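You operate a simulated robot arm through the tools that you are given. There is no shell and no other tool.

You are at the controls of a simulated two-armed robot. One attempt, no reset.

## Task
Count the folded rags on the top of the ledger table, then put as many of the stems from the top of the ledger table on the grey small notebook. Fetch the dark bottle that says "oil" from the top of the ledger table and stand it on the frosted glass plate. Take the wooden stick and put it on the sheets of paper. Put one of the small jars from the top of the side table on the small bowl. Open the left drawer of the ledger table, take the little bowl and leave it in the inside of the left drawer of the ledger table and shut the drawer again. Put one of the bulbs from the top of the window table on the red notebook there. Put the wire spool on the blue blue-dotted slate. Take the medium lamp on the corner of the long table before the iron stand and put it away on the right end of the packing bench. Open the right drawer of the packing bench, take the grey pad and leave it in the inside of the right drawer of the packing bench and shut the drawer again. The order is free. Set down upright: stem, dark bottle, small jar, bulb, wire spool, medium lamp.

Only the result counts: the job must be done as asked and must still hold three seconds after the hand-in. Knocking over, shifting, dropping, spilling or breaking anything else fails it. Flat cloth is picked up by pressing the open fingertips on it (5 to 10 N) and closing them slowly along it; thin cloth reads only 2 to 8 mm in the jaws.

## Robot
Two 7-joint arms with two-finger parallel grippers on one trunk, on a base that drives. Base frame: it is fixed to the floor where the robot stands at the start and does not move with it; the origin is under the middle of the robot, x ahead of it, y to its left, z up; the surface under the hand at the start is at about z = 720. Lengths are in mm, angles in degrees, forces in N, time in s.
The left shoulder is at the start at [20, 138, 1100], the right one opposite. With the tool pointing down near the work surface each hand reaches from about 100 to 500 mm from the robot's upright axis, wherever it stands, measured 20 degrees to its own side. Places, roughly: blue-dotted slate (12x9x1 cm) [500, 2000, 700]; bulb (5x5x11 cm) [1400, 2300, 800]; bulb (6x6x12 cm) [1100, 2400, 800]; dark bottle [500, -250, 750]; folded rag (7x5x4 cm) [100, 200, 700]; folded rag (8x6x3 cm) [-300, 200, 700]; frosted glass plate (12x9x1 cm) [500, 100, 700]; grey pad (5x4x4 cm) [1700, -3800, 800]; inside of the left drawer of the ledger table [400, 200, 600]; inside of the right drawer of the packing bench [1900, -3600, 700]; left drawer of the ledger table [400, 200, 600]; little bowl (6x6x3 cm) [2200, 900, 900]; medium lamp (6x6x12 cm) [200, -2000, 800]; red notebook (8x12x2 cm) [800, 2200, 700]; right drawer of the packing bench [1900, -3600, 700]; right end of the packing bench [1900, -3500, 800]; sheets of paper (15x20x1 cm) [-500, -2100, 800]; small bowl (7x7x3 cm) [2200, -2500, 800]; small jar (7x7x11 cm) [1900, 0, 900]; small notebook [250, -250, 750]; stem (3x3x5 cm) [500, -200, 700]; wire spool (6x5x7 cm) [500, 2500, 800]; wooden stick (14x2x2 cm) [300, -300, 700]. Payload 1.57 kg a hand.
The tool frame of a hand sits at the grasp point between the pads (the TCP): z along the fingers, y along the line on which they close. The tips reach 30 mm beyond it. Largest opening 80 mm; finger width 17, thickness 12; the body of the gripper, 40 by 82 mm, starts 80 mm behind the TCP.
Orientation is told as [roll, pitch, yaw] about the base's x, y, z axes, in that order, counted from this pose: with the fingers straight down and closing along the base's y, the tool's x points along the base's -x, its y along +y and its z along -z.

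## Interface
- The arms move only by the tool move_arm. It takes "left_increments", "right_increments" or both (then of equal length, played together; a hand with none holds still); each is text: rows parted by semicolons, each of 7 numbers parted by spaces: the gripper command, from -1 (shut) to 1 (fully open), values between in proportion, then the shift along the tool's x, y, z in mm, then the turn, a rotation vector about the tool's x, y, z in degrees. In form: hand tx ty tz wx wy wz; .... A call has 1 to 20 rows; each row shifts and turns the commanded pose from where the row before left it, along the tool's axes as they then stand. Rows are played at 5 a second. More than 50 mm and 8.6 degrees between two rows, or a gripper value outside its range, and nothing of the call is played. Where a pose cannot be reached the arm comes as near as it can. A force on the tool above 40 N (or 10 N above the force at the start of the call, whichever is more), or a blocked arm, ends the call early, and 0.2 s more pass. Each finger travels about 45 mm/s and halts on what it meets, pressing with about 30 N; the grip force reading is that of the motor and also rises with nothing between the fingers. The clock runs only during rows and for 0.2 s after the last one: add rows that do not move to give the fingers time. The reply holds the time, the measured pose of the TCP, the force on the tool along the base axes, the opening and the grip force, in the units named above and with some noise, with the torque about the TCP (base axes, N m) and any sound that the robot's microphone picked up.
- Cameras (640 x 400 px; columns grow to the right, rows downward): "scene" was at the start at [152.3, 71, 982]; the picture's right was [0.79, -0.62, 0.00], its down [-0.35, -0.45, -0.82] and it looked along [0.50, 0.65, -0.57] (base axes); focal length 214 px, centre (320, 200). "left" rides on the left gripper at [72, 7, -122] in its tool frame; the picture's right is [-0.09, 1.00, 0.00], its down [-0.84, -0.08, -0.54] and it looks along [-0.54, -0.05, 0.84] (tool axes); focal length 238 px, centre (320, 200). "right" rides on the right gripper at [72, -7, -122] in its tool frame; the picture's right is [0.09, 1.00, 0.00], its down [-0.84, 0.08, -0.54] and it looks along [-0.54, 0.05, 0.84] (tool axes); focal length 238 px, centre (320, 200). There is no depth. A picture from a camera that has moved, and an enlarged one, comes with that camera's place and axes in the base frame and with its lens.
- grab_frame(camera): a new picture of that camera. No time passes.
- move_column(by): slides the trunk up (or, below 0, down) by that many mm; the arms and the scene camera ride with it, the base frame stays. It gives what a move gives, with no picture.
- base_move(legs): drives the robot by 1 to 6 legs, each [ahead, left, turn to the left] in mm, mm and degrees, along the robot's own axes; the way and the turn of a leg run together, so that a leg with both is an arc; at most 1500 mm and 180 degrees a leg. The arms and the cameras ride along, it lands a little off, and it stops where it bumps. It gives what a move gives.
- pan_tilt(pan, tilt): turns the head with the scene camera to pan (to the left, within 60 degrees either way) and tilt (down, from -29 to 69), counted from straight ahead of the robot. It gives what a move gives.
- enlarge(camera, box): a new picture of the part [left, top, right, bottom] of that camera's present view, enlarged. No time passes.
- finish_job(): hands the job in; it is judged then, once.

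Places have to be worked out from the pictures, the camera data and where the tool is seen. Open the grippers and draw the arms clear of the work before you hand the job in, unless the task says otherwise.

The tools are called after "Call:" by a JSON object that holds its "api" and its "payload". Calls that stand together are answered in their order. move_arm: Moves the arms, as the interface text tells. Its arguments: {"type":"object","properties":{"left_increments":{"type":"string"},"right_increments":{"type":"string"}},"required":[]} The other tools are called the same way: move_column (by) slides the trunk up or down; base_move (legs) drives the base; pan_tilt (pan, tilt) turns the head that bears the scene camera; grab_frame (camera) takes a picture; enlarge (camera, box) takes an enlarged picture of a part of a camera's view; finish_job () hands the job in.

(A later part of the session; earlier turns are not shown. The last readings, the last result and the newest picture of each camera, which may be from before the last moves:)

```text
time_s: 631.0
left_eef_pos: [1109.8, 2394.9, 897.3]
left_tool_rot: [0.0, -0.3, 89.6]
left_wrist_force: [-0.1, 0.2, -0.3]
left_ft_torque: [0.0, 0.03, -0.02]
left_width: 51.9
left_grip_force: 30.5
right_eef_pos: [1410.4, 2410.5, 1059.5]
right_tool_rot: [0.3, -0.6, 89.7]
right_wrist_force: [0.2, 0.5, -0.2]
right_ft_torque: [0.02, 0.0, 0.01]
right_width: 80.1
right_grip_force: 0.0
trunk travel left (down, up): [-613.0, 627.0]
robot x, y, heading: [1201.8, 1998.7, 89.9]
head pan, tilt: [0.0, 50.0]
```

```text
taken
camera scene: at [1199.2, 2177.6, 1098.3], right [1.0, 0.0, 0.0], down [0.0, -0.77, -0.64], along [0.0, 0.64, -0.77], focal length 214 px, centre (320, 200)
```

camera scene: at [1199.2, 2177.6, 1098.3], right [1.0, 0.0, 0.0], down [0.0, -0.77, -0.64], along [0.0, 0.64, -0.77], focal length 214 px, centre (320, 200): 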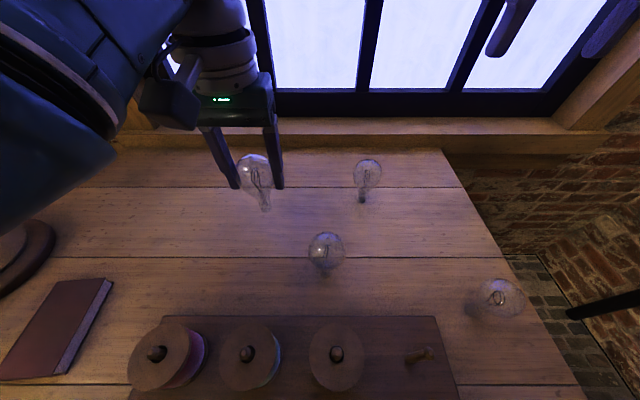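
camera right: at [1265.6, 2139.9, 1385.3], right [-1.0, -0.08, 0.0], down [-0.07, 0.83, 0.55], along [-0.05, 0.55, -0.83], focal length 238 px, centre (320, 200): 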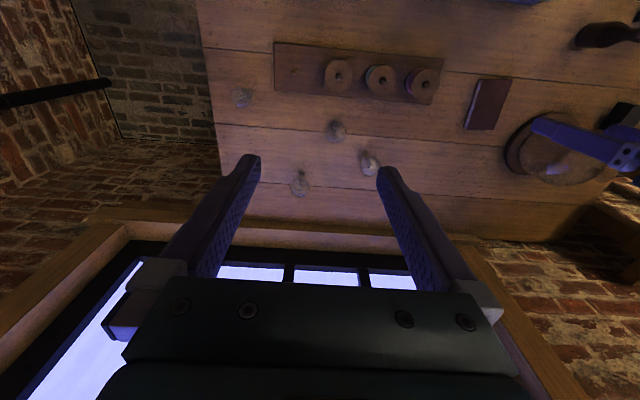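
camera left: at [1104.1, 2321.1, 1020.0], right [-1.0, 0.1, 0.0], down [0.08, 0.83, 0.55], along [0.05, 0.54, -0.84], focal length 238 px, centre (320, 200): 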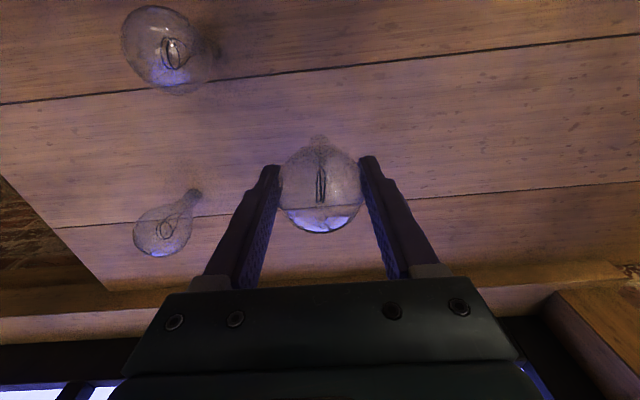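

Bulb held (51.9 mm). I raise the trunk and carry it over the red notebook.

Call:
{"api": "move_column", "payload": {"by": 140}}

Call:
{"api": "base_move", "payload": {"legs": [[-163, 281, 0]]}}

Call:
{"api": "grab_frame", "payload": {"camera": "left"}}

Call:
{"api": "grab_frame", "payload": {"camera": "scene"}}

```text
time_s: 632.7
left_eef_pos: [1109.6, 2396.1, 1038.5]
left_tool_rot: [0.2, -0.3, 89.7]
left_wrist_force: [-0.8, 0.0, -0.8]
left_ft_torque: [-0.07, 0.0, -0.01]
left_width: 51.8
left_grip_force: 30.4
right_eef_pos: [1408.9, 2409.0, 1200.8]
right_tool_rot: [0.2, -0.5, 89.6]
right_wrist_force: [0.0, 0.0, 0.5]
right_ft_torque: [-0.03, 0.0, 0.04]
right_width: 79.9
right_grip_force: 0.0
trunk travel left (down, up): [-753.0, 487.0]
robot x, y, heading: [1201.8, 1994.5, 89.7]
head pan, tilt: [0.0, 50.0]
```

```text
time_s: 634.9
left_eef_pos: [835.1, 2231.2, 1037.8]
left_tool_rot: [0.0, -0.2, 89.8]
left_wrist_force: [0.3, -0.1, -0.2]
left_ft_torque: [-0.01, 0.01, -0.01]
left_width: 51.9
left_grip_force: 30.2
right_eef_pos: [1133.6, 2244.8, 1200.3]
right_tool_rot: [0.2, -0.6, 89.7]
right_wrist_force: [0.4, 0.3, 0.7]
right_ft_torque: [0.02, 0.0, -0.01]
right_width: 79.7
right_grip_force: 0.1
trunk travel left (down, up): [-753.0, 487.0]
robot x, y, heading: [922.4, 1834.1, 89.9]
head pan, tilt: [0.0, 50.0]
```

```text
taken
camera left: at [828.6, 2157.0, 1159.7], right [-1.0, 0.1, 0.0], down [0.08, 0.83, 0.55], along [0.05, 0.54, -0.84], focal length 238 px, centre (320, 200)
```

left: 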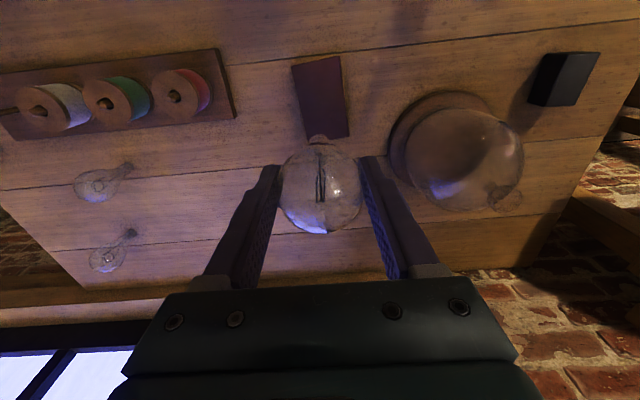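

```text
taken
camera scene: at [923.7, 2013.3, 1238.3], right [1.0, 0.0, 0.0], down [0.0, -0.77, -0.64], along [0.0, 0.64, -0.77], focal length 214 px, centre (320, 200)
```

scene: 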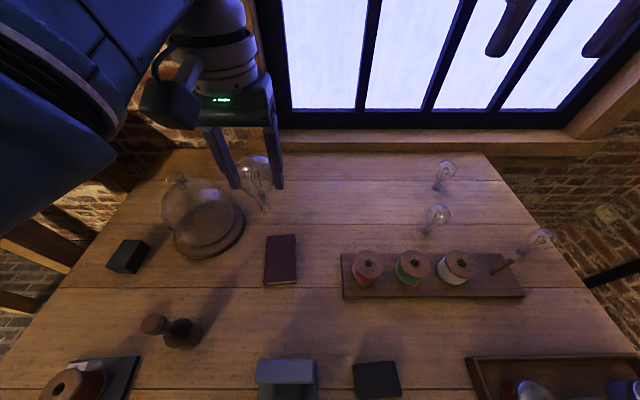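

Notebook centre ≈[832.5,2226]. I adjust and lower the trunk.

Call:
{"api": "move_arm", "payload": {"left_increments": "0.1 5 2.5 0 0 0 0; 0.1 0 0 0 0 0 0"}}

Call:
{"api": "move_column", "payload": {"by": -165}}

Call:
{"api": "grab_frame", "payload": {"camera": "left"}}

Call:
{"api": "grab_frame", "payload": {"camera": "scene"}}

```text
time_s: 635.5
left_eef_pos: [832.6, 2224.3, 1037.6]
left_tool_rot: [0.1, -0.3, 89.7]
left_wrist_force: [0.1, 0.2, 0.0]
left_ft_torque: [0.0, 0.0, 0.03]
left_width: 51.8
left_grip_force: 30.3
right_eef_pos: [1133.3, 2246.6, 1200.5]
right_tool_rot: [0.2, -0.6, 89.7]
right_wrist_force: [0.5, 0.3, 0.9]
right_ft_torque: [-0.01, 0.01, 0.01]
right_width: 79.8
right_grip_force: 0.1
trunk travel left (down, up): [-753.0, 487.0]
robot x, y, heading: [924.9, 1835.1, 90.1]
head pan, tilt: [0.0, 50.0]
```

```text
time_s: 637.3
left_eef_pos: [833.2, 2224.6, 873.7]
left_tool_rot: [0.1, -0.3, 89.7]
left_wrist_force: [0.0, 0.4, 0.2]
left_ft_torque: [-0.01, -0.01, 0.01]
left_width: 51.7
left_grip_force: 29.6
right_eef_pos: [1135.4, 2245.0, 1036.0]
right_tool_rot: [0.2, -0.5, 89.7]
right_wrist_force: [-0.9, 0.7, -0.4]
right_ft_torque: [-0.02, -0.01, 0.0]
right_width: 80.1
right_grip_force: 0.1
trunk travel left (down, up): [-588.0, 652.0]
robot x, y, heading: [929.8, 1832.4, 90.2]
head pan, tilt: [0.0, 50.0]
```

```text
taken
camera left: at [825.6, 2151.8, 995.4], right [-1.0, 0.1, 0.0], down [0.08, 0.83, 0.55], along [0.05, 0.54, -0.84], focal length 238 px, centre (320, 200)
```

left: 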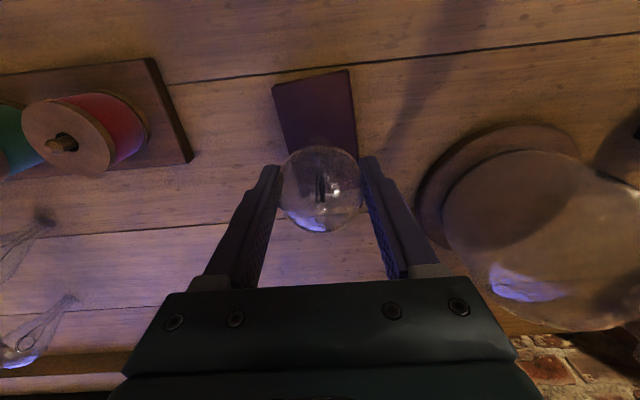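

```text
taken
camera scene: at [923.7, 2013.3, 1073.3], right [1.0, 0.0, 0.0], down [0.0, -0.77, -0.64], along [0.0, 0.64, -0.77], focal length 214 px, centre (320, 200)
```

scene: 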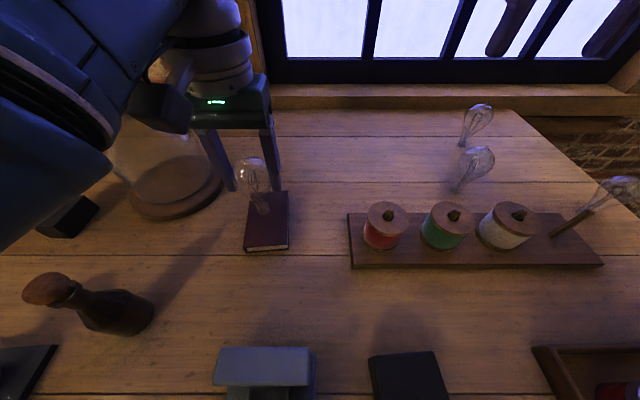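

Over the notebook. I lower 22 mm then creep to contact.

Call:
{"api": "move_arm", "payload": {"left_increments": "0.1 -3 0 8 0 0 0; 0.1 0 0 8 0 0 0; 0.1 0 0 6 0 0 0; 0.1 0 0 0 0 0 0"}}

Call:
{"api": "move_arm", "payload": {"left_increments": "0.1 0 0 2 0 0 0; 0.1 0 0 2 0 0 0; 0.1 0 0 0 0 0 0"}}

Call:
{"api": "enlarge", "payload": {"camera": "scene", "box": [210, 140, 330, 270]}}

```text
time_s: 638.3
left_eef_pos: [831.6, 2228.2, 851.0]
left_tool_rot: [0.1, -0.3, 89.7]
left_wrist_force: [-0.1, -0.8, 0.2]
left_ft_torque: [-0.01, 0.01, 0.01]
left_width: 52.0
left_grip_force: 30.0
right_eef_pos: [1132.7, 2245.2, 1035.6]
right_tool_rot: [0.3, -0.6, 89.6]
right_wrist_force: [0.6, -0.7, 0.0]
right_ft_torque: [0.0, -0.01, 0.0]
right_width: 80.1
right_grip_force: 0.0
trunk travel left (down, up): [-588.0, 652.0]
robot x, y, heading: [927.0, 1833.1, 90.1]
head pan, tilt: [0.0, 50.0]
```

```text
time_s: 639.1
left_eef_pos: [831.5, 2227.7, 846.9]
left_tool_rot: [0.1, -0.4, 89.7]
left_wrist_force: [-0.2, 0.2, -0.2]
left_ft_torque: [-0.03, -0.01, 0.02]
left_width: 52.1
left_grip_force: 30.0
right_eef_pos: [1134.4, 2245.2, 1035.1]
right_tool_rot: [0.1, -0.6, 89.7]
right_wrist_force: [0.3, 0.4, 0.7]
right_ft_torque: [0.01, 0.02, 0.03]
right_width: 80.1
right_grip_force: 0.1
trunk travel left (down, up): [-588.0, 652.0]
robot x, y, heading: [926.2, 1834.5, 89.7]
head pan, tilt: [0.0, 50.0]
```

```text
3.08 times, centred on (270, 205) of scene
camera zoom: at [923.7, 2013.3, 1073.3], right [1.0, 0.0, 0.0], down [0.0, -0.77, -0.64], along [0.0, 0.64, -0.77], focal length 660 px, centre (474, 185)
```

zoom: 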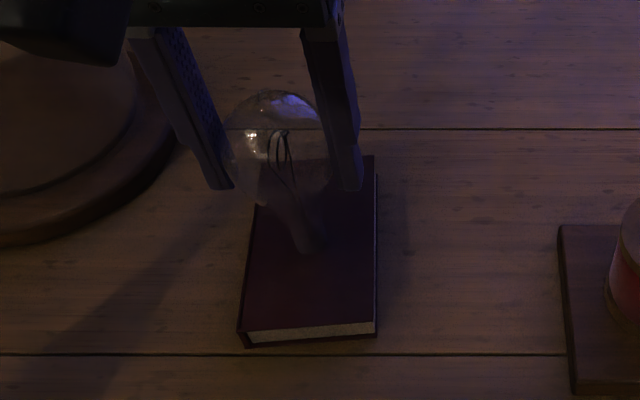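

Call:
{"api": "move_arm", "payload": {"left_increments": "0.1 0 0 1.5 0 0 0; 0.1 0 0 1.5 0 0 0; 0.1 0 0 0 0 0 0"}}

Call:
{"api": "move_arm", "payload": {"left_increments": "0.1 0 0 1.2 0 0 0; 0.1 0 0 1.2 0 0 0; 0.1 0 0 0 0 0 0"}}

```text
time_s: 639.9
left_eef_pos: [831.2, 2228.4, 843.6]
left_tool_rot: [0.1, -0.2, 89.7]
left_wrist_force: [-0.4, -0.4, -0.2]
left_ft_torque: [0.04, 0.03, 0.01]
left_width: 51.7
left_grip_force: 29.9
right_eef_pos: [1134.6, 2245.1, 1034.6]
right_tool_rot: [0.1, -0.7, 89.7]
right_wrist_force: [-0.4, 0.1, -0.7]
right_ft_torque: [-0.02, -0.01, 0.02]
right_width: 80.1
right_grip_force: 0.0
trunk travel left (down, up): [-588.0, 652.0]
robot x, y, heading: [928.3, 1836.8, 90.0]
head pan, tilt: [0.0, 50.0]
```

```text
time_s: 640.7
left_eef_pos: [832.0, 2228.8, 843.0]
left_tool_rot: [0.0, -0.6, 89.7]
left_wrist_force: [-0.2, -3.6, 19.8]
left_ft_torque: [-0.31, -0.03, -0.03]
left_width: 51.9
left_grip_force: 30.1
right_eef_pos: [1134.7, 2245.7, 1036.4]
right_tool_rot: [0.2, -0.7, 89.6]
right_wrist_force: [0.0, 0.7, 0.1]
right_ft_torque: [0.02, -0.03, 0.04]
right_width: 80.1
right_grip_force: 0.1
trunk travel left (down, up): [-588.0, 652.0]
robot x, y, heading: [921.1, 1833.1, 89.9]
head pan, tilt: [0.0, 50.0]
```

Contact (20 N), load centred. I ease up 0.8 mm and open slowly, then check.

Call:
{"api": "move_arm", "payload": {"left_increments": "0.1 0 0 -0.8 0 0.2 0; 0.33 0 0 0 0 0 0; 0.4 0 0 0 0 0 0; 0.55 0 0 0 0 0 0; 0.75 0 0 0 0 0 0; 1 0 0 0 0 0 0; 1 0 0 0 0 0 0"}}

Call:
{"api": "enlarge", "payload": {"camera": "scene", "box": [210, 140, 330, 270]}}

Call:
{"api": "grab_frame", "payload": {"camera": "left"}}

```text
time_s: 642.3
left_eef_pos: [831.5, 2228.8, 843.4]
left_tool_rot: [0.1, -0.1, 89.7]
left_wrist_force: [0.9, 0.4, -1.3]
left_ft_torque: [0.0, 0.01, -0.01]
left_width: 79.9
left_grip_force: 0.1
right_eef_pos: [1133.4, 2246.3, 1035.0]
right_tool_rot: [0.1, -0.6, 89.7]
right_wrist_force: [0.3, 1.1, -0.2]
right_ft_torque: [0.01, -0.02, -0.03]
right_width: 80.2
right_grip_force: 0.0
trunk travel left (down, up): [-588.0, 652.0]
robot x, y, heading: [924.5, 1836.8, 90.0]
head pan, tilt: [0.0, 50.0]
```

```text
3.08 times, centred on (270, 205) of scene
camera zoom: at [923.7, 2013.3, 1073.3], right [1.0, 0.0, 0.0], down [0.0, -0.77, -0.64], along [0.0, 0.64, -0.77], focal length 660 px, centre (474, 185)
```

zoom: 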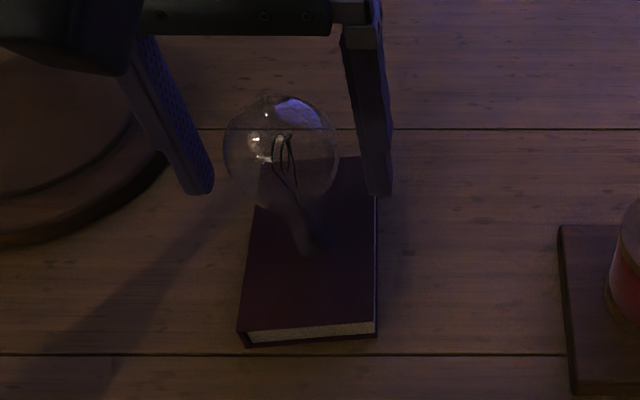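

```text
taken
camera left: at [825.9, 2155.5, 965.2], right [-1.0, 0.1, 0.0], down [0.08, 0.84, 0.54], along [0.05, 0.54, -0.84], focal length 238 px, centre (320, 200)
```

left: 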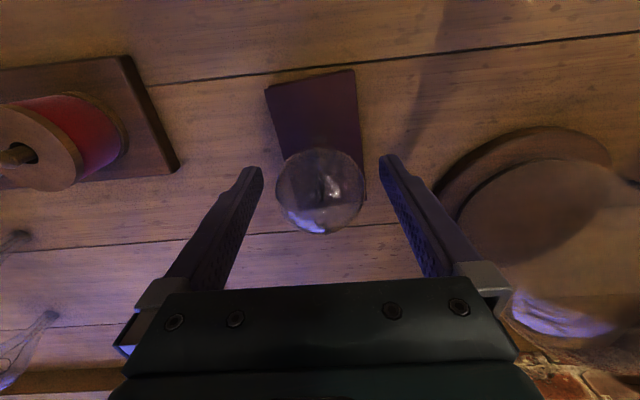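

The bulb stands upright on the red notebook. I raise the hand straight up and then the trunk.

Call:
{"api": "move_arm", "payload": {"left_increments": "1 0 0 -10 0 0 0; 1 0 0 -20 0 0 0; 1 0 0 -25 0 0 0; 1 0 0 -30 0 0 0; 1 0 0 0 0 0 0"}}

Call:
{"api": "move_column", "payload": {"by": 230}}

Call:
{"api": "grab_frame", "payload": {"camera": "scene"}}

Call:
{"api": "enlarge", "payload": {"camera": "scene", "box": [200, 180, 360, 300]}}

```text
time_s: 643.5
left_eef_pos: [822.8, 2229.6, 925.3]
left_tool_rot: [1.2, -0.1, 90.5]
left_wrist_force: [-0.3, -0.6, 0.0]
left_ft_torque: [-0.04, 0.01, 0.0]
left_width: 80.2
left_grip_force: 0.0
right_eef_pos: [1133.9, 2244.4, 1036.3]
right_tool_rot: [0.2, -0.6, 89.6]
right_wrist_force: [-0.6, 0.5, 0.8]
right_ft_torque: [0.06, -0.01, 0.01]
right_width: 79.9
right_grip_force: 0.0
trunk travel left (down, up): [-588.0, 652.0]
robot x, y, heading: [925.4, 1833.3, 90.2]
head pan, tilt: [0.0, 50.0]
```

```text
time_s: 646.0
left_eef_pos: [821.6, 2230.4, 1155.7]
left_tool_rot: [1.0, -0.2, 90.3]
left_wrist_force: [0.3, 0.1, -0.2]
left_ft_torque: [0.01, 0.02, 0.0]
left_width: 80.0
left_grip_force: 0.1
right_eef_pos: [1134.9, 2244.9, 1264.9]
right_tool_rot: [0.2, -0.6, 89.7]
right_wrist_force: [0.5, 0.1, -0.4]
right_ft_torque: [0.0, -0.01, -0.01]
right_width: 80.1
right_grip_force: 0.1
trunk travel left (down, up): [-818.0, 422.0]
robot x, y, heading: [926.0, 1835.2, 90.1]
head pan, tilt: [0.0, 50.0]
```

```text
taken
camera scene: at [923.7, 2013.3, 1303.2], right [1.0, 0.0, 0.0], down [0.0, -0.77, -0.64], along [0.0, 0.64, -0.77], focal length 214 px, centre (320, 200)
```

scene: 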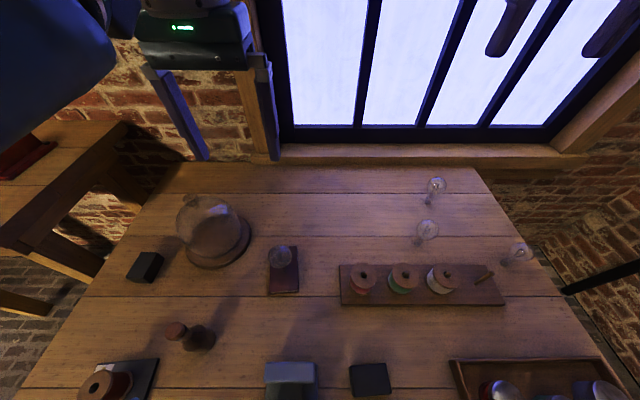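

```text
3.33 times, centred on (280, 240) of scene
camera zoom: at [923.7, 2013.3, 1303.2], right [1.0, 0.0, 0.0], down [0.0, -0.77, -0.64], along [0.0, 0.64, -0.77], focal length 715 px, centre (453, 67)
```

zoom: 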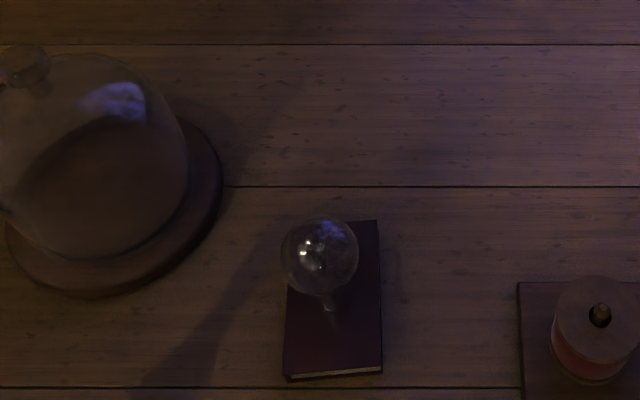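

All placements are done. Now I return to the ledger table's +y side, to the same viewpoint as my early picture, to measure how far the big bowl has shifted.

Call:
{"api": "base_move", "payload": {"legs": [[-815, 0, 0], [0, 928, 0], [0, 0, 179]]}}

Call:
{"api": "move_column", "payload": {"by": 57}}

Call:
{"api": "pan_tilt", "payload": {"pan": 0, "tilt": 40}}

Call:
{"api": "grab_frame", "payload": {"camera": "scene"}}

Call:
{"api": "enlarge", "payload": {"camera": "scene", "box": [100, 110, 460, 330]}}

```text
time_s: 662.1
left_eef_pos: [83.6, 631.2, 1156.6]
left_tool_rot: [0.9, -0.3, -90.3]
left_wrist_force: [0.0, -0.1, 0.1]
left_ft_torque: [0.0, 0.02, 0.02]
left_width: 79.9
left_grip_force: 0.1
right_eef_pos: [-228.6, 621.9, 1264.6]
right_tool_rot: [0.2, -0.6, -91.3]
right_wrist_force: [0.5, -0.2, 0.0]
right_ft_torque: [0.0, 0.01, 0.0]
right_width: 79.8
right_grip_force: 0.1
trunk travel left (down, up): [-818.0, 422.0]
robot x, y, heading: [-11.7, 1027.0, -91.0]
head pan, tilt: [0.0, 50.0]
```

```text
time_s: 663.1
left_eef_pos: [86.4, 630.5, 1211.9]
left_tool_rot: [1.1, -0.2, -90.1]
left_wrist_force: [0.2, 0.0, -0.5]
left_ft_torque: [-0.03, -0.02, -0.02]
left_width: 79.8
left_grip_force: 0.1
right_eef_pos: [-228.0, 621.3, 1322.0]
right_tool_rot: [0.1, -0.7, -91.2]
right_wrist_force: [0.2, -0.8, -0.7]
right_ft_torque: [0.02, 0.02, 0.03]
right_width: 80.0
right_grip_force: 0.1
trunk travel left (down, up): [-875.0, 365.0]
robot x, y, heading: [-16.0, 1028.7, -90.6]
head pan, tilt: [0.0, 50.0]
```

```text
time_s: 663.8
left_eef_pos: [86.4, 630.9, 1211.9]
left_tool_rot: [1.2, -0.3, -90.2]
left_wrist_force: [-0.3, -0.4, 0.7]
left_ft_torque: [0.0, 0.01, 0.02]
left_width: 80.2
left_grip_force: 0.1
right_eef_pos: [-227.5, 619.8, 1321.9]
right_tool_rot: [0.2, -0.5, -91.2]
right_wrist_force: [0.2, 0.9, -0.7]
right_ft_torque: [0.02, -0.03, 0.01]
right_width: 79.9
right_grip_force: 0.0
trunk travel left (down, up): [-875.0, 365.0]
robot x, y, heading: [-14.1, 1026.1, -90.7]
head pan, tilt: [0.0, 40.0]
```

```text
taken
camera scene: at [-18.0, 845.3, 1374.4], right [-1.0, 0.01, 0.0], down [0.01, 0.64, -0.77], along [-0.01, -0.77, -0.64], focal length 214 px, centre (320, 200)
```

scene: 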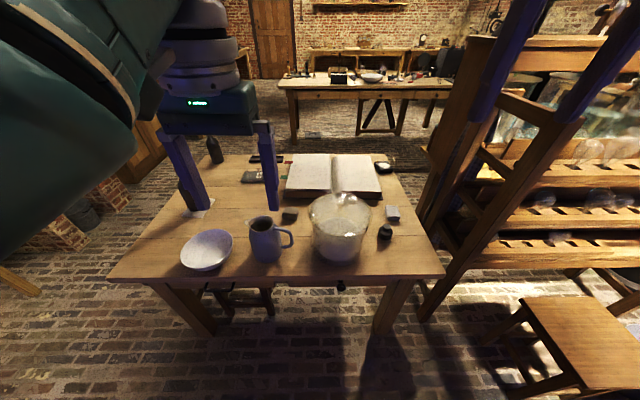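

```text
1.78 times, centred on (280, 220) of scene
camera zoom: at [-18.0, 845.3, 1374.4], right [-1.0, 0.01, 0.0], down [0.01, 0.64, -0.77], along [-0.01, -0.77, -0.64], focal length 381 px, centre (391, 164)
```

zoom: 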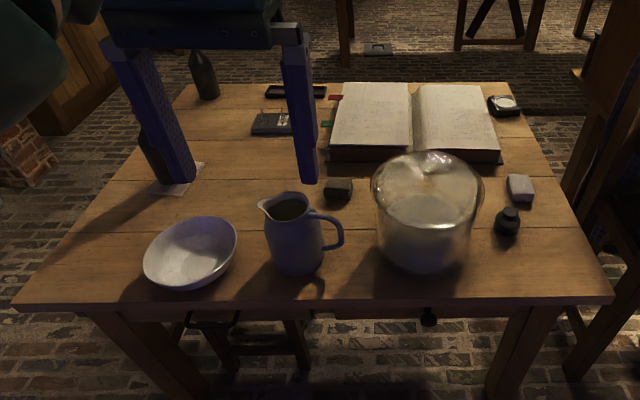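

The bowl has moved ≈19 mm toward the table edge (+y) with no x shift. I position the closed left gripper behind it (at x≈366, y≈545) to push it back.

Call:
{"api": "base_move", "payload": {"legs": [[80, 280, 0.7]]}}

Call:
{"api": "move_arm", "payload": {"left_increments": "0 0 0 0 1 0 0; -0.5 0 0 0 0 0 0; -1 0 0 0 0 0 0; -1 0 0 0 0 0 0; -1 0 0 0 0 0 0"}}

Call:
{"api": "move_column", "payload": {"by": -380}}

Call:
{"api": "grab_frame", "payload": {"camera": "left"}}

Call:
{"api": "grab_frame", "payload": {"camera": "scene"}}

```text
time_s: 665.8
left_eef_pos: [369.7, 550.6, 1211.2]
left_tool_rot: [1.2, -0.1, -89.4]
left_wrist_force: [1.0, 0.7, -0.1]
left_ft_torque: [0.02, 0.02, -0.01]
left_width: 80.0
left_grip_force: 0.1
right_eef_pos: [54.3, 536.6, 1322.7]
right_tool_rot: [0.2, -0.6, -90.3]
right_wrist_force: [0.6, 0.8, 0.4]
right_ft_torque: [-0.01, 0.0, 0.03]
right_width: 79.9
right_grip_force: 0.1
trunk travel left (down, up): [-875.0, 365.0]
robot x, y, heading: [265.9, 950.7, -90.3]
head pan, tilt: [0.0, 40.0]
```

```text
time_s: 667.0
left_eef_pos: [372.0, 550.3, 1211.3]
left_tool_rot: [0.3, -0.2, -89.2]
left_wrist_force: [-0.2, -0.3, 0.2]
left_ft_torque: [-0.02, -0.01, 0.0]
left_width: 0.0
left_grip_force: 12.2
right_eef_pos: [56.4, 536.1, 1323.0]
right_tool_rot: [0.2, -0.7, -90.2]
right_wrist_force: [0.1, 0.0, 0.1]
right_ft_torque: [0.02, -0.02, 0.04]
right_width: 80.0
right_grip_force: 0.1
trunk travel left (down, up): [-875.0, 365.0]
robot x, y, heading: [266.2, 947.9, -90.1]
head pan, tilt: [0.0, 40.0]
```

```text
time_s: 670.7
left_eef_pos: [371.5, 549.4, 831.1]
left_tool_rot: [0.5, -0.3, -89.2]
left_wrist_force: [-0.3, -0.9, 0.1]
left_ft_torque: [-0.02, 0.01, -0.02]
left_width: 0.0
left_grip_force: 21.4
right_eef_pos: [56.9, 537.0, 942.5]
right_tool_rot: [0.3, -0.6, -90.2]
right_wrist_force: [0.9, 0.9, 0.3]
right_ft_torque: [-0.02, 0.02, -0.02]
right_width: 80.0
right_grip_force: 0.0
trunk travel left (down, up): [-495.0, 745.0]
robot x, y, heading: [264.4, 943.6, -90.3]
head pan, tilt: [0.0, 40.0]
```

```text
taken
camera left: at [377.3, 621.6, 954.0], right [1.0, -0.08, 0.01], down [-0.07, -0.84, 0.54], along [-0.04, -0.54, -0.84], focal length 238 px, centre (320, 200)
```

left: 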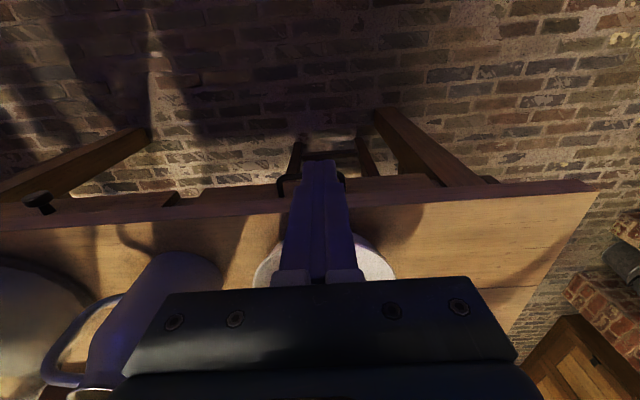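

```text
taken
camera scene: at [262.7, 763.4, 994.5], right [-1.0, 0.0, 0.0], down [0.0, 0.64, -0.77], along [0.0, -0.77, -0.64], focal length 214 px, centre (320, 200)
```

scene: 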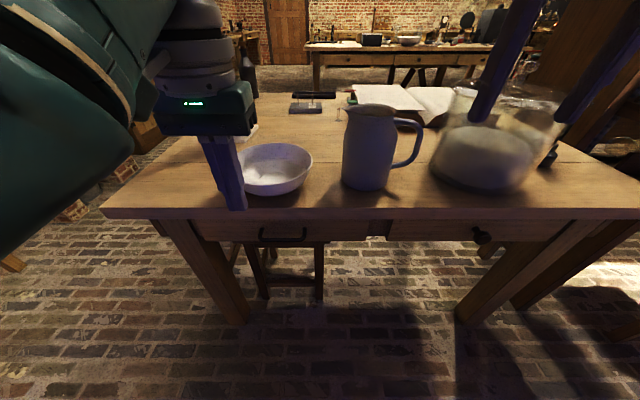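

Bowl centre x≈368. I lower the closed fingers to z≈776 and approach in small steps.

Call:
{"api": "move_arm", "payload": {"left_increments": "-1 0 -1.5 14 0 0 0; -1 0 -2 14 0 0 0; -1 0 0 14 0 0 0; -1 0 0 13 0 0 0; -1 -10 0 0 0 0 0; -1 -10 0 0 0 0 0; -1 -10 0 0 0 0 0; -1 -10 0 0 0 0 0; -1 -10 0 0 0 0 0; -1 0 0 0 0 0 0"}}

Call:
{"api": "grab_frame", "payload": {"camera": "left"}}

Call:
{"api": "enlarge", "payload": {"camera": "scene", "box": [180, 120, 340, 230]}}

```text
time_s: 672.9
left_eef_pos: [367.3, 500.6, 776.0]
left_tool_rot: [0.2, -0.2, -89.2]
left_wrist_force: [-0.1, 0.0, -0.4]
left_ft_torque: [-0.01, -0.02, 0.0]
left_width: 0.0
left_grip_force: 21.2
right_eef_pos: [55.6, 536.7, 942.6]
right_tool_rot: [0.1, -0.6, -90.3]
right_wrist_force: [-1.1, -0.2, 0.6]
right_ft_torque: [0.02, 0.0, 0.01]
right_width: 79.7
right_grip_force: 0.0
trunk travel left (down, up): [-495.0, 745.0]
robot x, y, heading: [261.4, 948.6, -90.1]
head pan, tilt: [0.0, 40.0]
```

```text
taken
camera left: at [373.1, 572.0, 898.7], right [1.0, -0.08, 0.0], down [-0.07, -0.84, 0.54], along [-0.04, -0.54, -0.84], focal length 238 px, centre (320, 200)
```

left: 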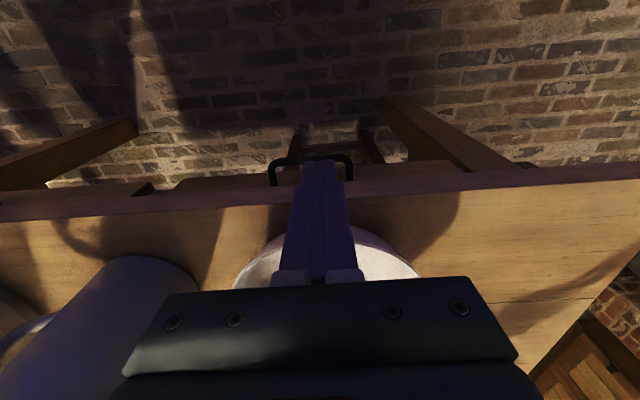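

```text
3.64 times, centred on (260, 175) of scene
camera zoom: at [262.7, 763.5, 994.4], right [-1.0, 0.0, 0.0], down [0.0, 0.64, -0.77], along [0.0, -0.77, -0.64], focal length 780 px, centre (538, 291)
```

zoom: 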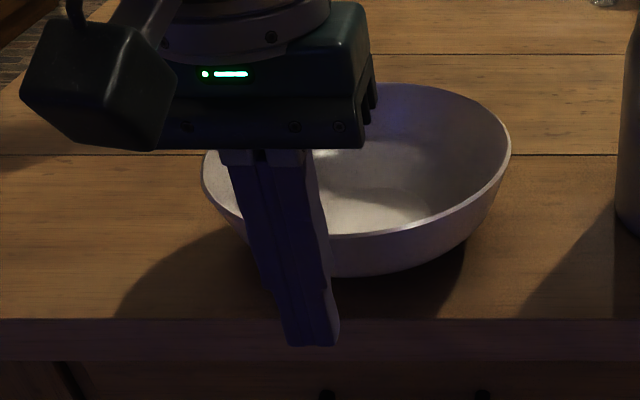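

Finger is aligned with the bowl's centre line. I creep forward until contact.

Call:
{"api": "move_arm", "payload": {"left_increments": "-1 -4 0 0 0 0 0; -1 -4 0 0 0 0 0; -1 -4 0 0 0 0 0; -1 -4 0 0 0 0 0; -1 0 0 0 0 0 0"}}

Call:
{"api": "move_arm", "payload": {"left_increments": "-1 -2 0 0 0 0 0; -1 -2 0 0 0 0 0; -1 -2 0 0 0 0 0; -1 0 0 0 0 0 0"}}

Call:
{"api": "enlarge", "payload": {"camera": "scene", "box": [180, 120, 340, 230]}}

```text
time_s: 674.1
left_eef_pos: [366.9, 493.2, 778.1]
left_tool_rot: [0.3, -0.2, -89.3]
left_wrist_force: [-0.9, -1.0, -0.5]
left_ft_torque: [0.0, 0.02, 0.03]
left_width: 0.0
left_grip_force: 21.2
left hand out of reach, approached as far as the arm can: row 3
right_eef_pos: [55.9, 536.1, 942.7]
right_tool_rot: [0.3, -0.6, -90.4]
right_wrist_force: [-0.1, 0.4, 1.0]
right_ft_torque: [0.0, 0.0, -0.02]
right_width: 80.1
right_grip_force: 0.0
trunk travel left (down, up): [-495.0, 745.0]
robot x, y, heading: [265.0, 943.5, -89.8]
head pan, tilt: [0.0, 40.0]
```

```text
time_s: 675.1
left_eef_pos: [366.7, 492.1, 778.3]
left_tool_rot: [0.2, -0.2, -89.3]
left_wrist_force: [-0.4, 0.2, 0.1]
left_ft_torque: [0.0, -0.02, -0.01]
left_width: 0.2
left_grip_force: 20.8
left hand out of reach, approached as far as the arm can: row 1, 3
right_eef_pos: [55.6, 536.2, 942.1]
right_tool_rot: [0.2, -0.6, -90.3]
right_wrist_force: [-0.2, -0.5, 0.8]
right_ft_torque: [-0.01, 0.0, 0.03]
right_width: 80.0
right_grip_force: 0.1
trunk travel left (down, up): [-495.0, 745.0]
robot x, y, heading: [265.8, 943.4, -90.5]
head pan, tilt: [0.0, 40.0]
```

```text
3.64 times, centred on (260, 175) of scene
camera zoom: at [262.7, 763.5, 994.5], right [-1.0, 0.0, 0.0], down [0.0, 0.64, -0.77], along [0.0, -0.77, -0.64], focal length 780 px, centre (538, 291)
```

zoom: 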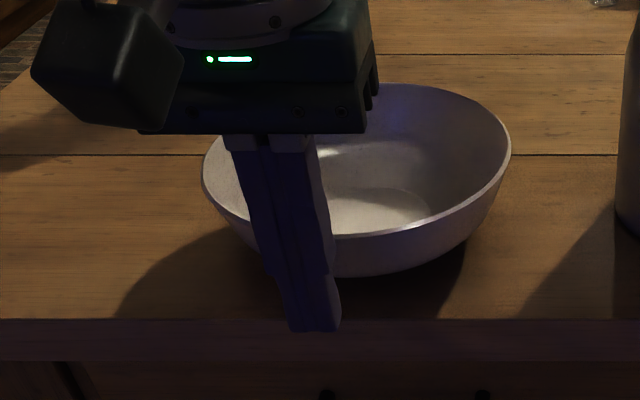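

The arm is at its reach limit; I retract it 40 mm, advance the base 45 mm, and then continue with fine arm steps.

Call:
{"api": "move_arm", "payload": {"left_increments": "-1 15 0 0 0 0 0; -1 15 0 0 0 0 0; -1 10 0 0 0 0 0; -1 0 0 0 0 0 0"}}

Call:
{"api": "base_move", "payload": {"legs": [[45, 0, 0]]}}

Call:
{"api": "grab_frame", "payload": {"camera": "scene"}}

```text
time_s: 676.1
left_eef_pos: [366.9, 531.1, 779.1]
left_tool_rot: [0.2, -0.1, -89.3]
left_wrist_force: [0.8, 0.8, -0.1]
left_ft_torque: [-0.02, -0.01, 0.02]
left_width: 0.0
left_grip_force: 21.1
right_eef_pos: [56.3, 536.9, 942.2]
right_tool_rot: [0.2, -0.6, -90.3]
right_wrist_force: [-0.2, -0.4, 0.7]
right_ft_torque: [-0.02, -0.03, 0.01]
right_width: 79.7
right_grip_force: 0.0
trunk travel left (down, up): [-495.0, 745.0]
robot x, y, heading: [263.0, 944.8, -90.0]
head pan, tilt: [0.0, 40.0]
```

```text
time_s: 677.0
left_eef_pos: [367.1, 486.7, 779.6]
left_tool_rot: [0.3, -0.2, -89.2]
left_wrist_force: [1.0, -0.4, 0.9]
left_ft_torque: [0.01, -0.03, -0.01]
left_width: 0.3
left_grip_force: 20.9
right_eef_pos: [55.2, 491.6, 942.3]
right_tool_rot: [0.2, -0.8, -90.3]
right_wrist_force: [-0.3, -0.2, 0.7]
right_ft_torque: [0.03, 0.01, -0.02]
right_width: 79.7
right_grip_force: 0.2
trunk travel left (down, up): [-495.0, 745.0]
robot x, y, heading: [264.7, 899.7, -89.8]
head pan, tilt: [0.0, 40.0]
```

```text
taken
camera scene: at [262.8, 718.1, 994.5], right [-1.0, 0.0, 0.0], down [0.0, 0.64, -0.77], along [0.0, -0.77, -0.64], focal length 214 px, centre (320, 200)
```

scene: 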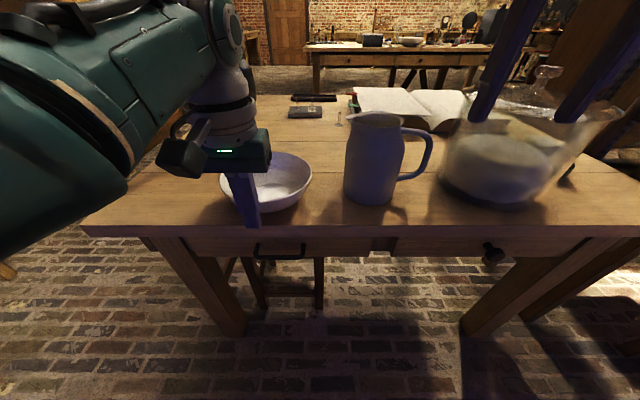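

Call:
{"api": "move_arm", "payload": {"left_increments": "-1 -2 0 0 0 0 0; -1 -2 0 0 0 0 0; -1 -2 0 0 0 0 0; -1 0 0 0 0 0 0"}}

Call:
{"api": "move_arm", "payload": {"left_increments": "-1 -2 0 0 0 0 0; -1 -2 0 0 0 0 0; -1 0 0 0 0 0 0"}}

Call:
{"api": "enlarge", "payload": {"camera": "scene", "box": [190, 130, 350, 240]}}

```text
time_s: 678.0
left_eef_pos: [367.8, 481.7, 778.3]
left_tool_rot: [0.1, -0.2, -89.3]
left_wrist_force: [0.9, 0.9, 1.0]
left_ft_torque: [0.01, 0.0, 0.01]
left_width: 0.0
left_grip_force: 21.1
right_eef_pos: [55.9, 490.6, 942.9]
right_tool_rot: [0.1, -0.6, -90.3]
right_wrist_force: [0.2, -0.2, 1.1]
right_ft_torque: [0.05, 0.02, 0.01]
right_width: 80.2
right_grip_force: 0.0
trunk travel left (down, up): [-495.0, 745.0]
robot x, y, heading: [264.4, 900.8, -90.1]
head pan, tilt: [0.0, 40.0]
```

```text
time_s: 678.8
left_eef_pos: [365.4, 477.5, 777.9]
left_tool_rot: [0.2, -0.1, -89.3]
left_wrist_force: [-0.2, -0.4, -0.3]
left_ft_torque: [0.0, 0.0, 0.03]
left_width: 0.0
left_grip_force: 21.7
right_eef_pos: [56.1, 491.0, 941.6]
right_tool_rot: [0.0, -0.6, -90.4]
right_wrist_force: [0.5, -0.1, 1.2]
right_ft_torque: [-0.03, -0.01, 0.02]
right_width: 79.8
right_grip_force: 0.1
trunk travel left (down, up): [-495.0, 745.0]
robot x, y, heading: [265.4, 902.6, -90.1]
head pan, tilt: [0.0, 40.0]
```

```text
3.64 times, centred on (270, 185) of scene
camera zoom: at [262.8, 718.5, 994.4], right [-1.0, 0.0, 0.0], down [0.0, 0.64, -0.77], along [0.0, -0.77, -0.64], focal length 780 px, centre (502, 254)
```

zoom: 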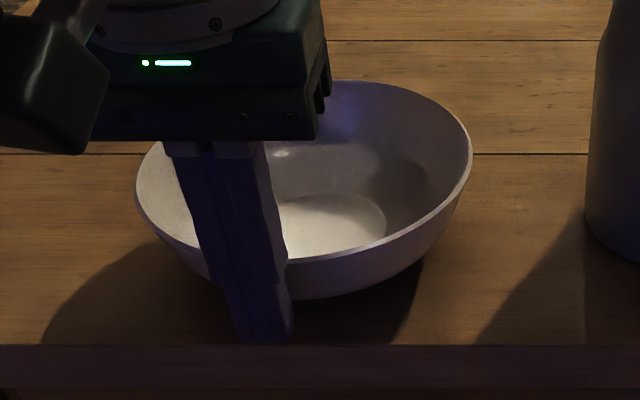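

Call:
{"api": "move_arm", "payload": {"left_increments": "-1 -2 0 0 0 0 0; -1 -2 0 0 0 0 0; -1 0 0 0 0 0 0"}}

Call:
{"api": "enlarge", "payload": {"camera": "scene", "box": [190, 130, 350, 240]}}

Call:
{"api": "move_arm", "payload": {"left_increments": "-1 -2 0 0 0 0 0; -1 -2 0 0 0 0 0; -1 0 0 0 0 0 0"}}

Call:
{"api": "enlarge", "payload": {"camera": "scene", "box": [190, 130, 350, 240]}}

```text
time_s: 679.6
left_eef_pos: [367.4, 472.8, 779.7]
left_tool_rot: [0.2, 0.0, -89.3]
left_wrist_force: [0.5, -0.5, 0.6]
left_ft_torque: [0.0, 0.0, -0.01]
left_width: 0.1
left_grip_force: 21.7
right_eef_pos: [55.5, 491.1, 942.0]
right_tool_rot: [0.1, -0.5, -90.2]
right_wrist_force: [0.3, 0.0, 0.4]
right_ft_torque: [0.03, 0.03, 0.0]
right_width: 79.9
right_grip_force: 0.0
trunk travel left (down, up): [-495.0, 745.0]
robot x, y, heading: [267.2, 900.6, -90.0]
head pan, tilt: [0.0, 40.0]
```

```text
3.64 times, centred on (270, 185) of scene
camera zoom: at [262.8, 718.5, 994.4], right [-1.0, 0.0, 0.0], down [0.0, 0.64, -0.77], along [0.0, -0.77, -0.64], focal length 780 px, centre (502, 254)
```

zoom: 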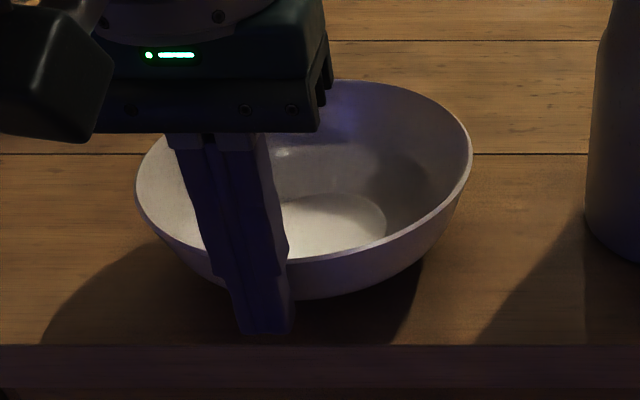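

```text
time_s: 680.4
left_eef_pos: [366.7, 469.5, 778.4]
left_tool_rot: [0.3, -0.2, -89.2]
left_wrist_force: [0.4, 0.3, -0.1]
left_ft_torque: [0.0, 0.0, -0.03]
left_width: 0.0
left_grip_force: 21.2
right_eef_pos: [56.4, 492.2, 942.2]
right_tool_rot: [0.2, -0.6, -90.3]
right_wrist_force: [-1.3, -0.3, -0.4]
right_ft_torque: [0.01, -0.02, 0.03]
right_width: 80.2
right_grip_force: 0.0
trunk travel left (down, up): [-495.0, 745.0]
robot x, y, heading: [266.3, 899.8, -89.9]
head pan, tilt: [0.0, 40.0]
```

```text
3.64 times, centred on (270, 185) of scene
camera zoom: at [262.8, 718.5, 994.5], right [-1.0, 0.0, 0.0], down [0.0, 0.64, -0.77], along [0.0, -0.77, -0.64], focal length 780 px, centre (502, 254)
```

zoom: 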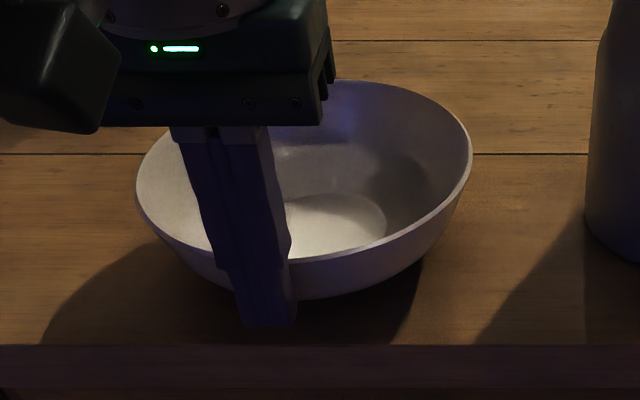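

No contact yet; I go on in 2 mm steps.

Call:
{"api": "move_arm", "payload": {"left_increments": "-1 -2 0 0 0 0 0; -1 -2 0 0 0 0 0; -1 0 0 0 0 0 0"}}

Call:
{"api": "enlarge", "payload": {"camera": "scene", "box": [190, 130, 350, 240]}}

Call:
{"api": "move_arm", "payload": {"left_increments": "-1 -2 0 0 0 0 0; -1 -2 0 0 0 0 0; -1 0 0 0 0 0 0"}}

Call:
{"api": "enlarge", "payload": {"camera": "scene", "box": [190, 130, 350, 240]}}

```text
time_s: 681.2
left_eef_pos: [368.0, 465.0, 777.5]
left_tool_rot: [0.2, -0.1, -89.2]
left_wrist_force: [0.4, 0.6, 0.7]
left_ft_torque: [0.03, 0.03, 0.0]
left_width: 0.0
left_grip_force: 21.2
right_eef_pos: [54.9, 493.2, 942.1]
right_tool_rot: [0.2, -0.6, -90.2]
right_wrist_force: [-0.2, 0.1, 0.1]
right_ft_torque: [0.02, -0.02, 0.02]
right_width: 80.0
right_grip_force: 0.1
trunk travel left (down, up): [-495.0, 745.0]
robot x, y, heading: [262.7, 901.1, -90.0]
head pan, tilt: [0.0, 40.0]
```

```text
3.64 times, centred on (270, 185) of scene
camera zoom: at [262.7, 718.7, 994.4], right [-1.0, 0.0, 0.0], down [0.0, 0.64, -0.77], along [0.0, -0.77, -0.64], focal length 780 px, centre (502, 254)
```

zoom: 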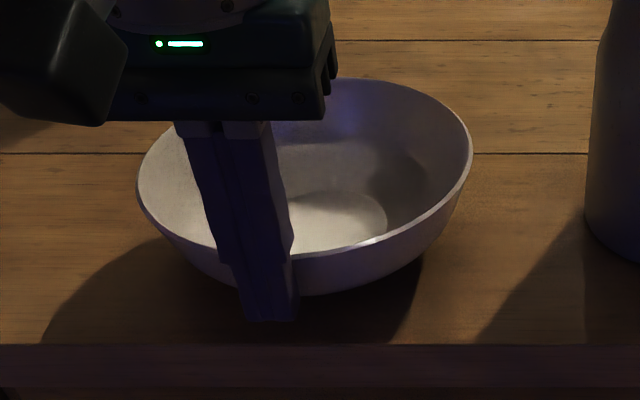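

```text
time_s: 682.0
left_eef_pos: [366.9, 461.3, 777.2]
left_tool_rot: [0.2, 0.0, -89.3]
left_wrist_force: [-0.1, 0.7, -0.7]
left_ft_torque: [-0.03, -0.03, -0.01]
left_width: 0.0
left_grip_force: 21.6
right_eef_pos: [56.0, 491.4, 941.5]
right_tool_rot: [0.2, -0.6, -90.2]
right_wrist_force: [0.7, 0.0, 0.4]
right_ft_torque: [-0.01, -0.02, 0.01]
right_width: 79.8
right_grip_force: 0.0
trunk travel left (down, up): [-495.0, 745.0]
robot x, y, heading: [267.4, 902.0, -89.9]
head pan, tilt: [0.0, 40.0]
```

```text
3.64 times, centred on (270, 185) of scene
camera zoom: at [262.8, 718.7, 994.4], right [-1.0, 0.0, 0.0], down [0.0, 0.64, -0.77], along [0.0, -0.77, -0.64], focal length 780 px, centre (502, 254)
```

zoom: 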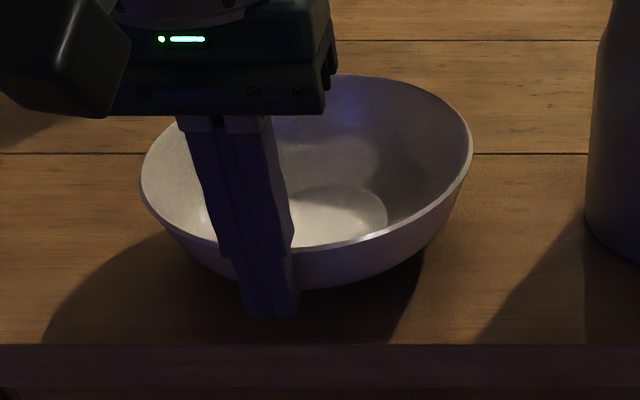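

The bowl started to move at TCP y≈466. I need a total push of ~19.5 mm (to TCP y≈447). I use a small base advance for the next 10 mm.

Call:
{"api": "base_move", "payload": {"legs": [[10, 0, 0]]}}

Call:
{"api": "enlarge", "payload": {"camera": "scene", "box": [190, 130, 350, 240]}}

```text
time_s: 682.7
left_eef_pos: [367.7, 449.6, 778.6]
left_tool_rot: [0.2, -0.2, -89.3]
left_wrist_force: [-0.4, 0.5, 0.4]
left_ft_torque: [-0.01, -0.02, -0.02]
left_width: 0.1
left_grip_force: 21.1
right_eef_pos: [56.4, 481.7, 943.2]
right_tool_rot: [0.2, -0.6, -90.4]
right_wrist_force: [0.0, 0.4, -0.7]
right_ft_torque: [0.01, 0.0, 0.04]
right_width: 79.9
right_grip_force: 0.1
trunk travel left (down, up): [-495.0, 745.0]
robot x, y, heading: [266.9, 894.1, -89.9]
head pan, tilt: [0.0, 40.0]
```

```text
3.64 times, centred on (270, 185) of scene
camera zoom: at [262.8, 708.4, 994.5], right [-1.0, 0.0, 0.0], down [0.0, 0.64, -0.77], along [0.0, -0.77, -0.64], focal length 780 px, centre (502, 254)
```

zoom: 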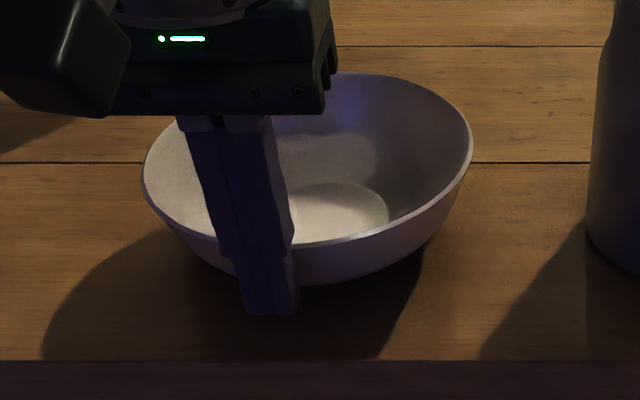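

Call:
{"api": "move_arm", "payload": {"left_increments": "-1 -1.5 0 0 0 0 0; -1 -1.5 0 0 0 0 0; -1 0 0 0 0 0 0; -1 15 0 0 0 0 0; -1 20 0 0 0 0 0; -1 20 0 0 0 0 0; -1 0 0 0 0 0 0"}}

Call:
{"api": "move_column", "payload": {"by": 380}}

Call:
{"api": "base_move", "payload": {"legs": [[-124, -271, -1]]}}

Call:
{"api": "enlarge", "payload": {"camera": "scene", "box": [100, 110, 460, 330]}}

```text
time_s: 684.3
left_eef_pos: [365.9, 501.8, 777.6]
left_tool_rot: [0.3, -0.2, -89.3]
left_wrist_force: [-0.8, -1.0, -0.4]
left_ft_torque: [0.0, -0.02, 0.03]
left_width: 0.0
left_grip_force: 21.1
right_eef_pos: [56.0, 480.7, 942.8]
right_tool_rot: [0.2, -0.7, -90.3]
right_wrist_force: [-0.1, 0.5, 0.3]
right_ft_torque: [0.01, 0.0, 0.0]
right_width: 80.1
right_grip_force: 0.1
trunk travel left (down, up): [-495.0, 745.0]
robot x, y, heading: [263.9, 894.0, -90.2]
head pan, tilt: [0.0, 40.0]
```

```text
time_s: 688.0
left_eef_pos: [366.2, 501.4, 1157.6]
left_tool_rot: [0.1, -0.2, -89.2]
left_wrist_force: [0.2, 0.0, -0.4]
left_ft_torque: [-0.02, -0.04, 0.02]
left_width: 0.0
left_grip_force: 21.6
right_eef_pos: [56.7, 481.6, 1322.7]
right_tool_rot: [0.2, -0.5, -90.4]
right_wrist_force: [0.1, -1.0, -0.1]
right_ft_torque: [0.01, -0.01, 0.01]
right_width: 79.9
right_grip_force: 0.0
trunk travel left (down, up): [-875.0, 365.0]
robot x, y, heading: [265.6, 896.6, -89.9]
head pan, tilt: [0.0, 40.0]
```

```text
time_s: 690.0
left_eef_pos: [90.6, 624.1, 1157.8]
left_tool_rot: [0.2, -0.2, -90.2]
left_wrist_force: [0.2, 0.1, 0.4]
left_ft_torque: [-0.01, -0.02, -0.01]
left_width: 0.1
left_grip_force: 21.0
right_eef_pos: [-219.7, 608.5, 1322.2]
right_tool_rot: [0.2, -0.6, -91.3]
right_wrist_force: [0.0, 0.9, -0.5]
right_ft_torque: [0.01, -0.01, -0.01]
right_width: 80.2
right_grip_force: 0.0
trunk travel left (down, up): [-875.0, 365.0]
robot x, y, heading: [-3.0, 1013.0, -91.0]
head pan, tilt: [0.0, 40.0]
```

```text
1.78 times, centred on (280, 220) of scene
camera zoom: at [-8.7, 831.9, 1374.5], right [-1.0, 0.02, 0.0], down [0.01, 0.64, -0.77], along [-0.01, -0.77, -0.64], focal length 381 px, centre (391, 164)
```

zoom: 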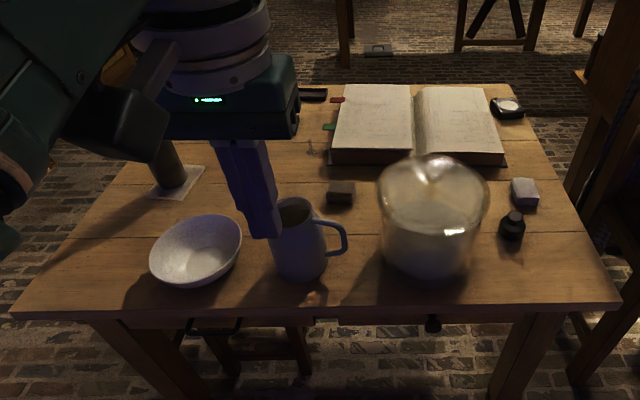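

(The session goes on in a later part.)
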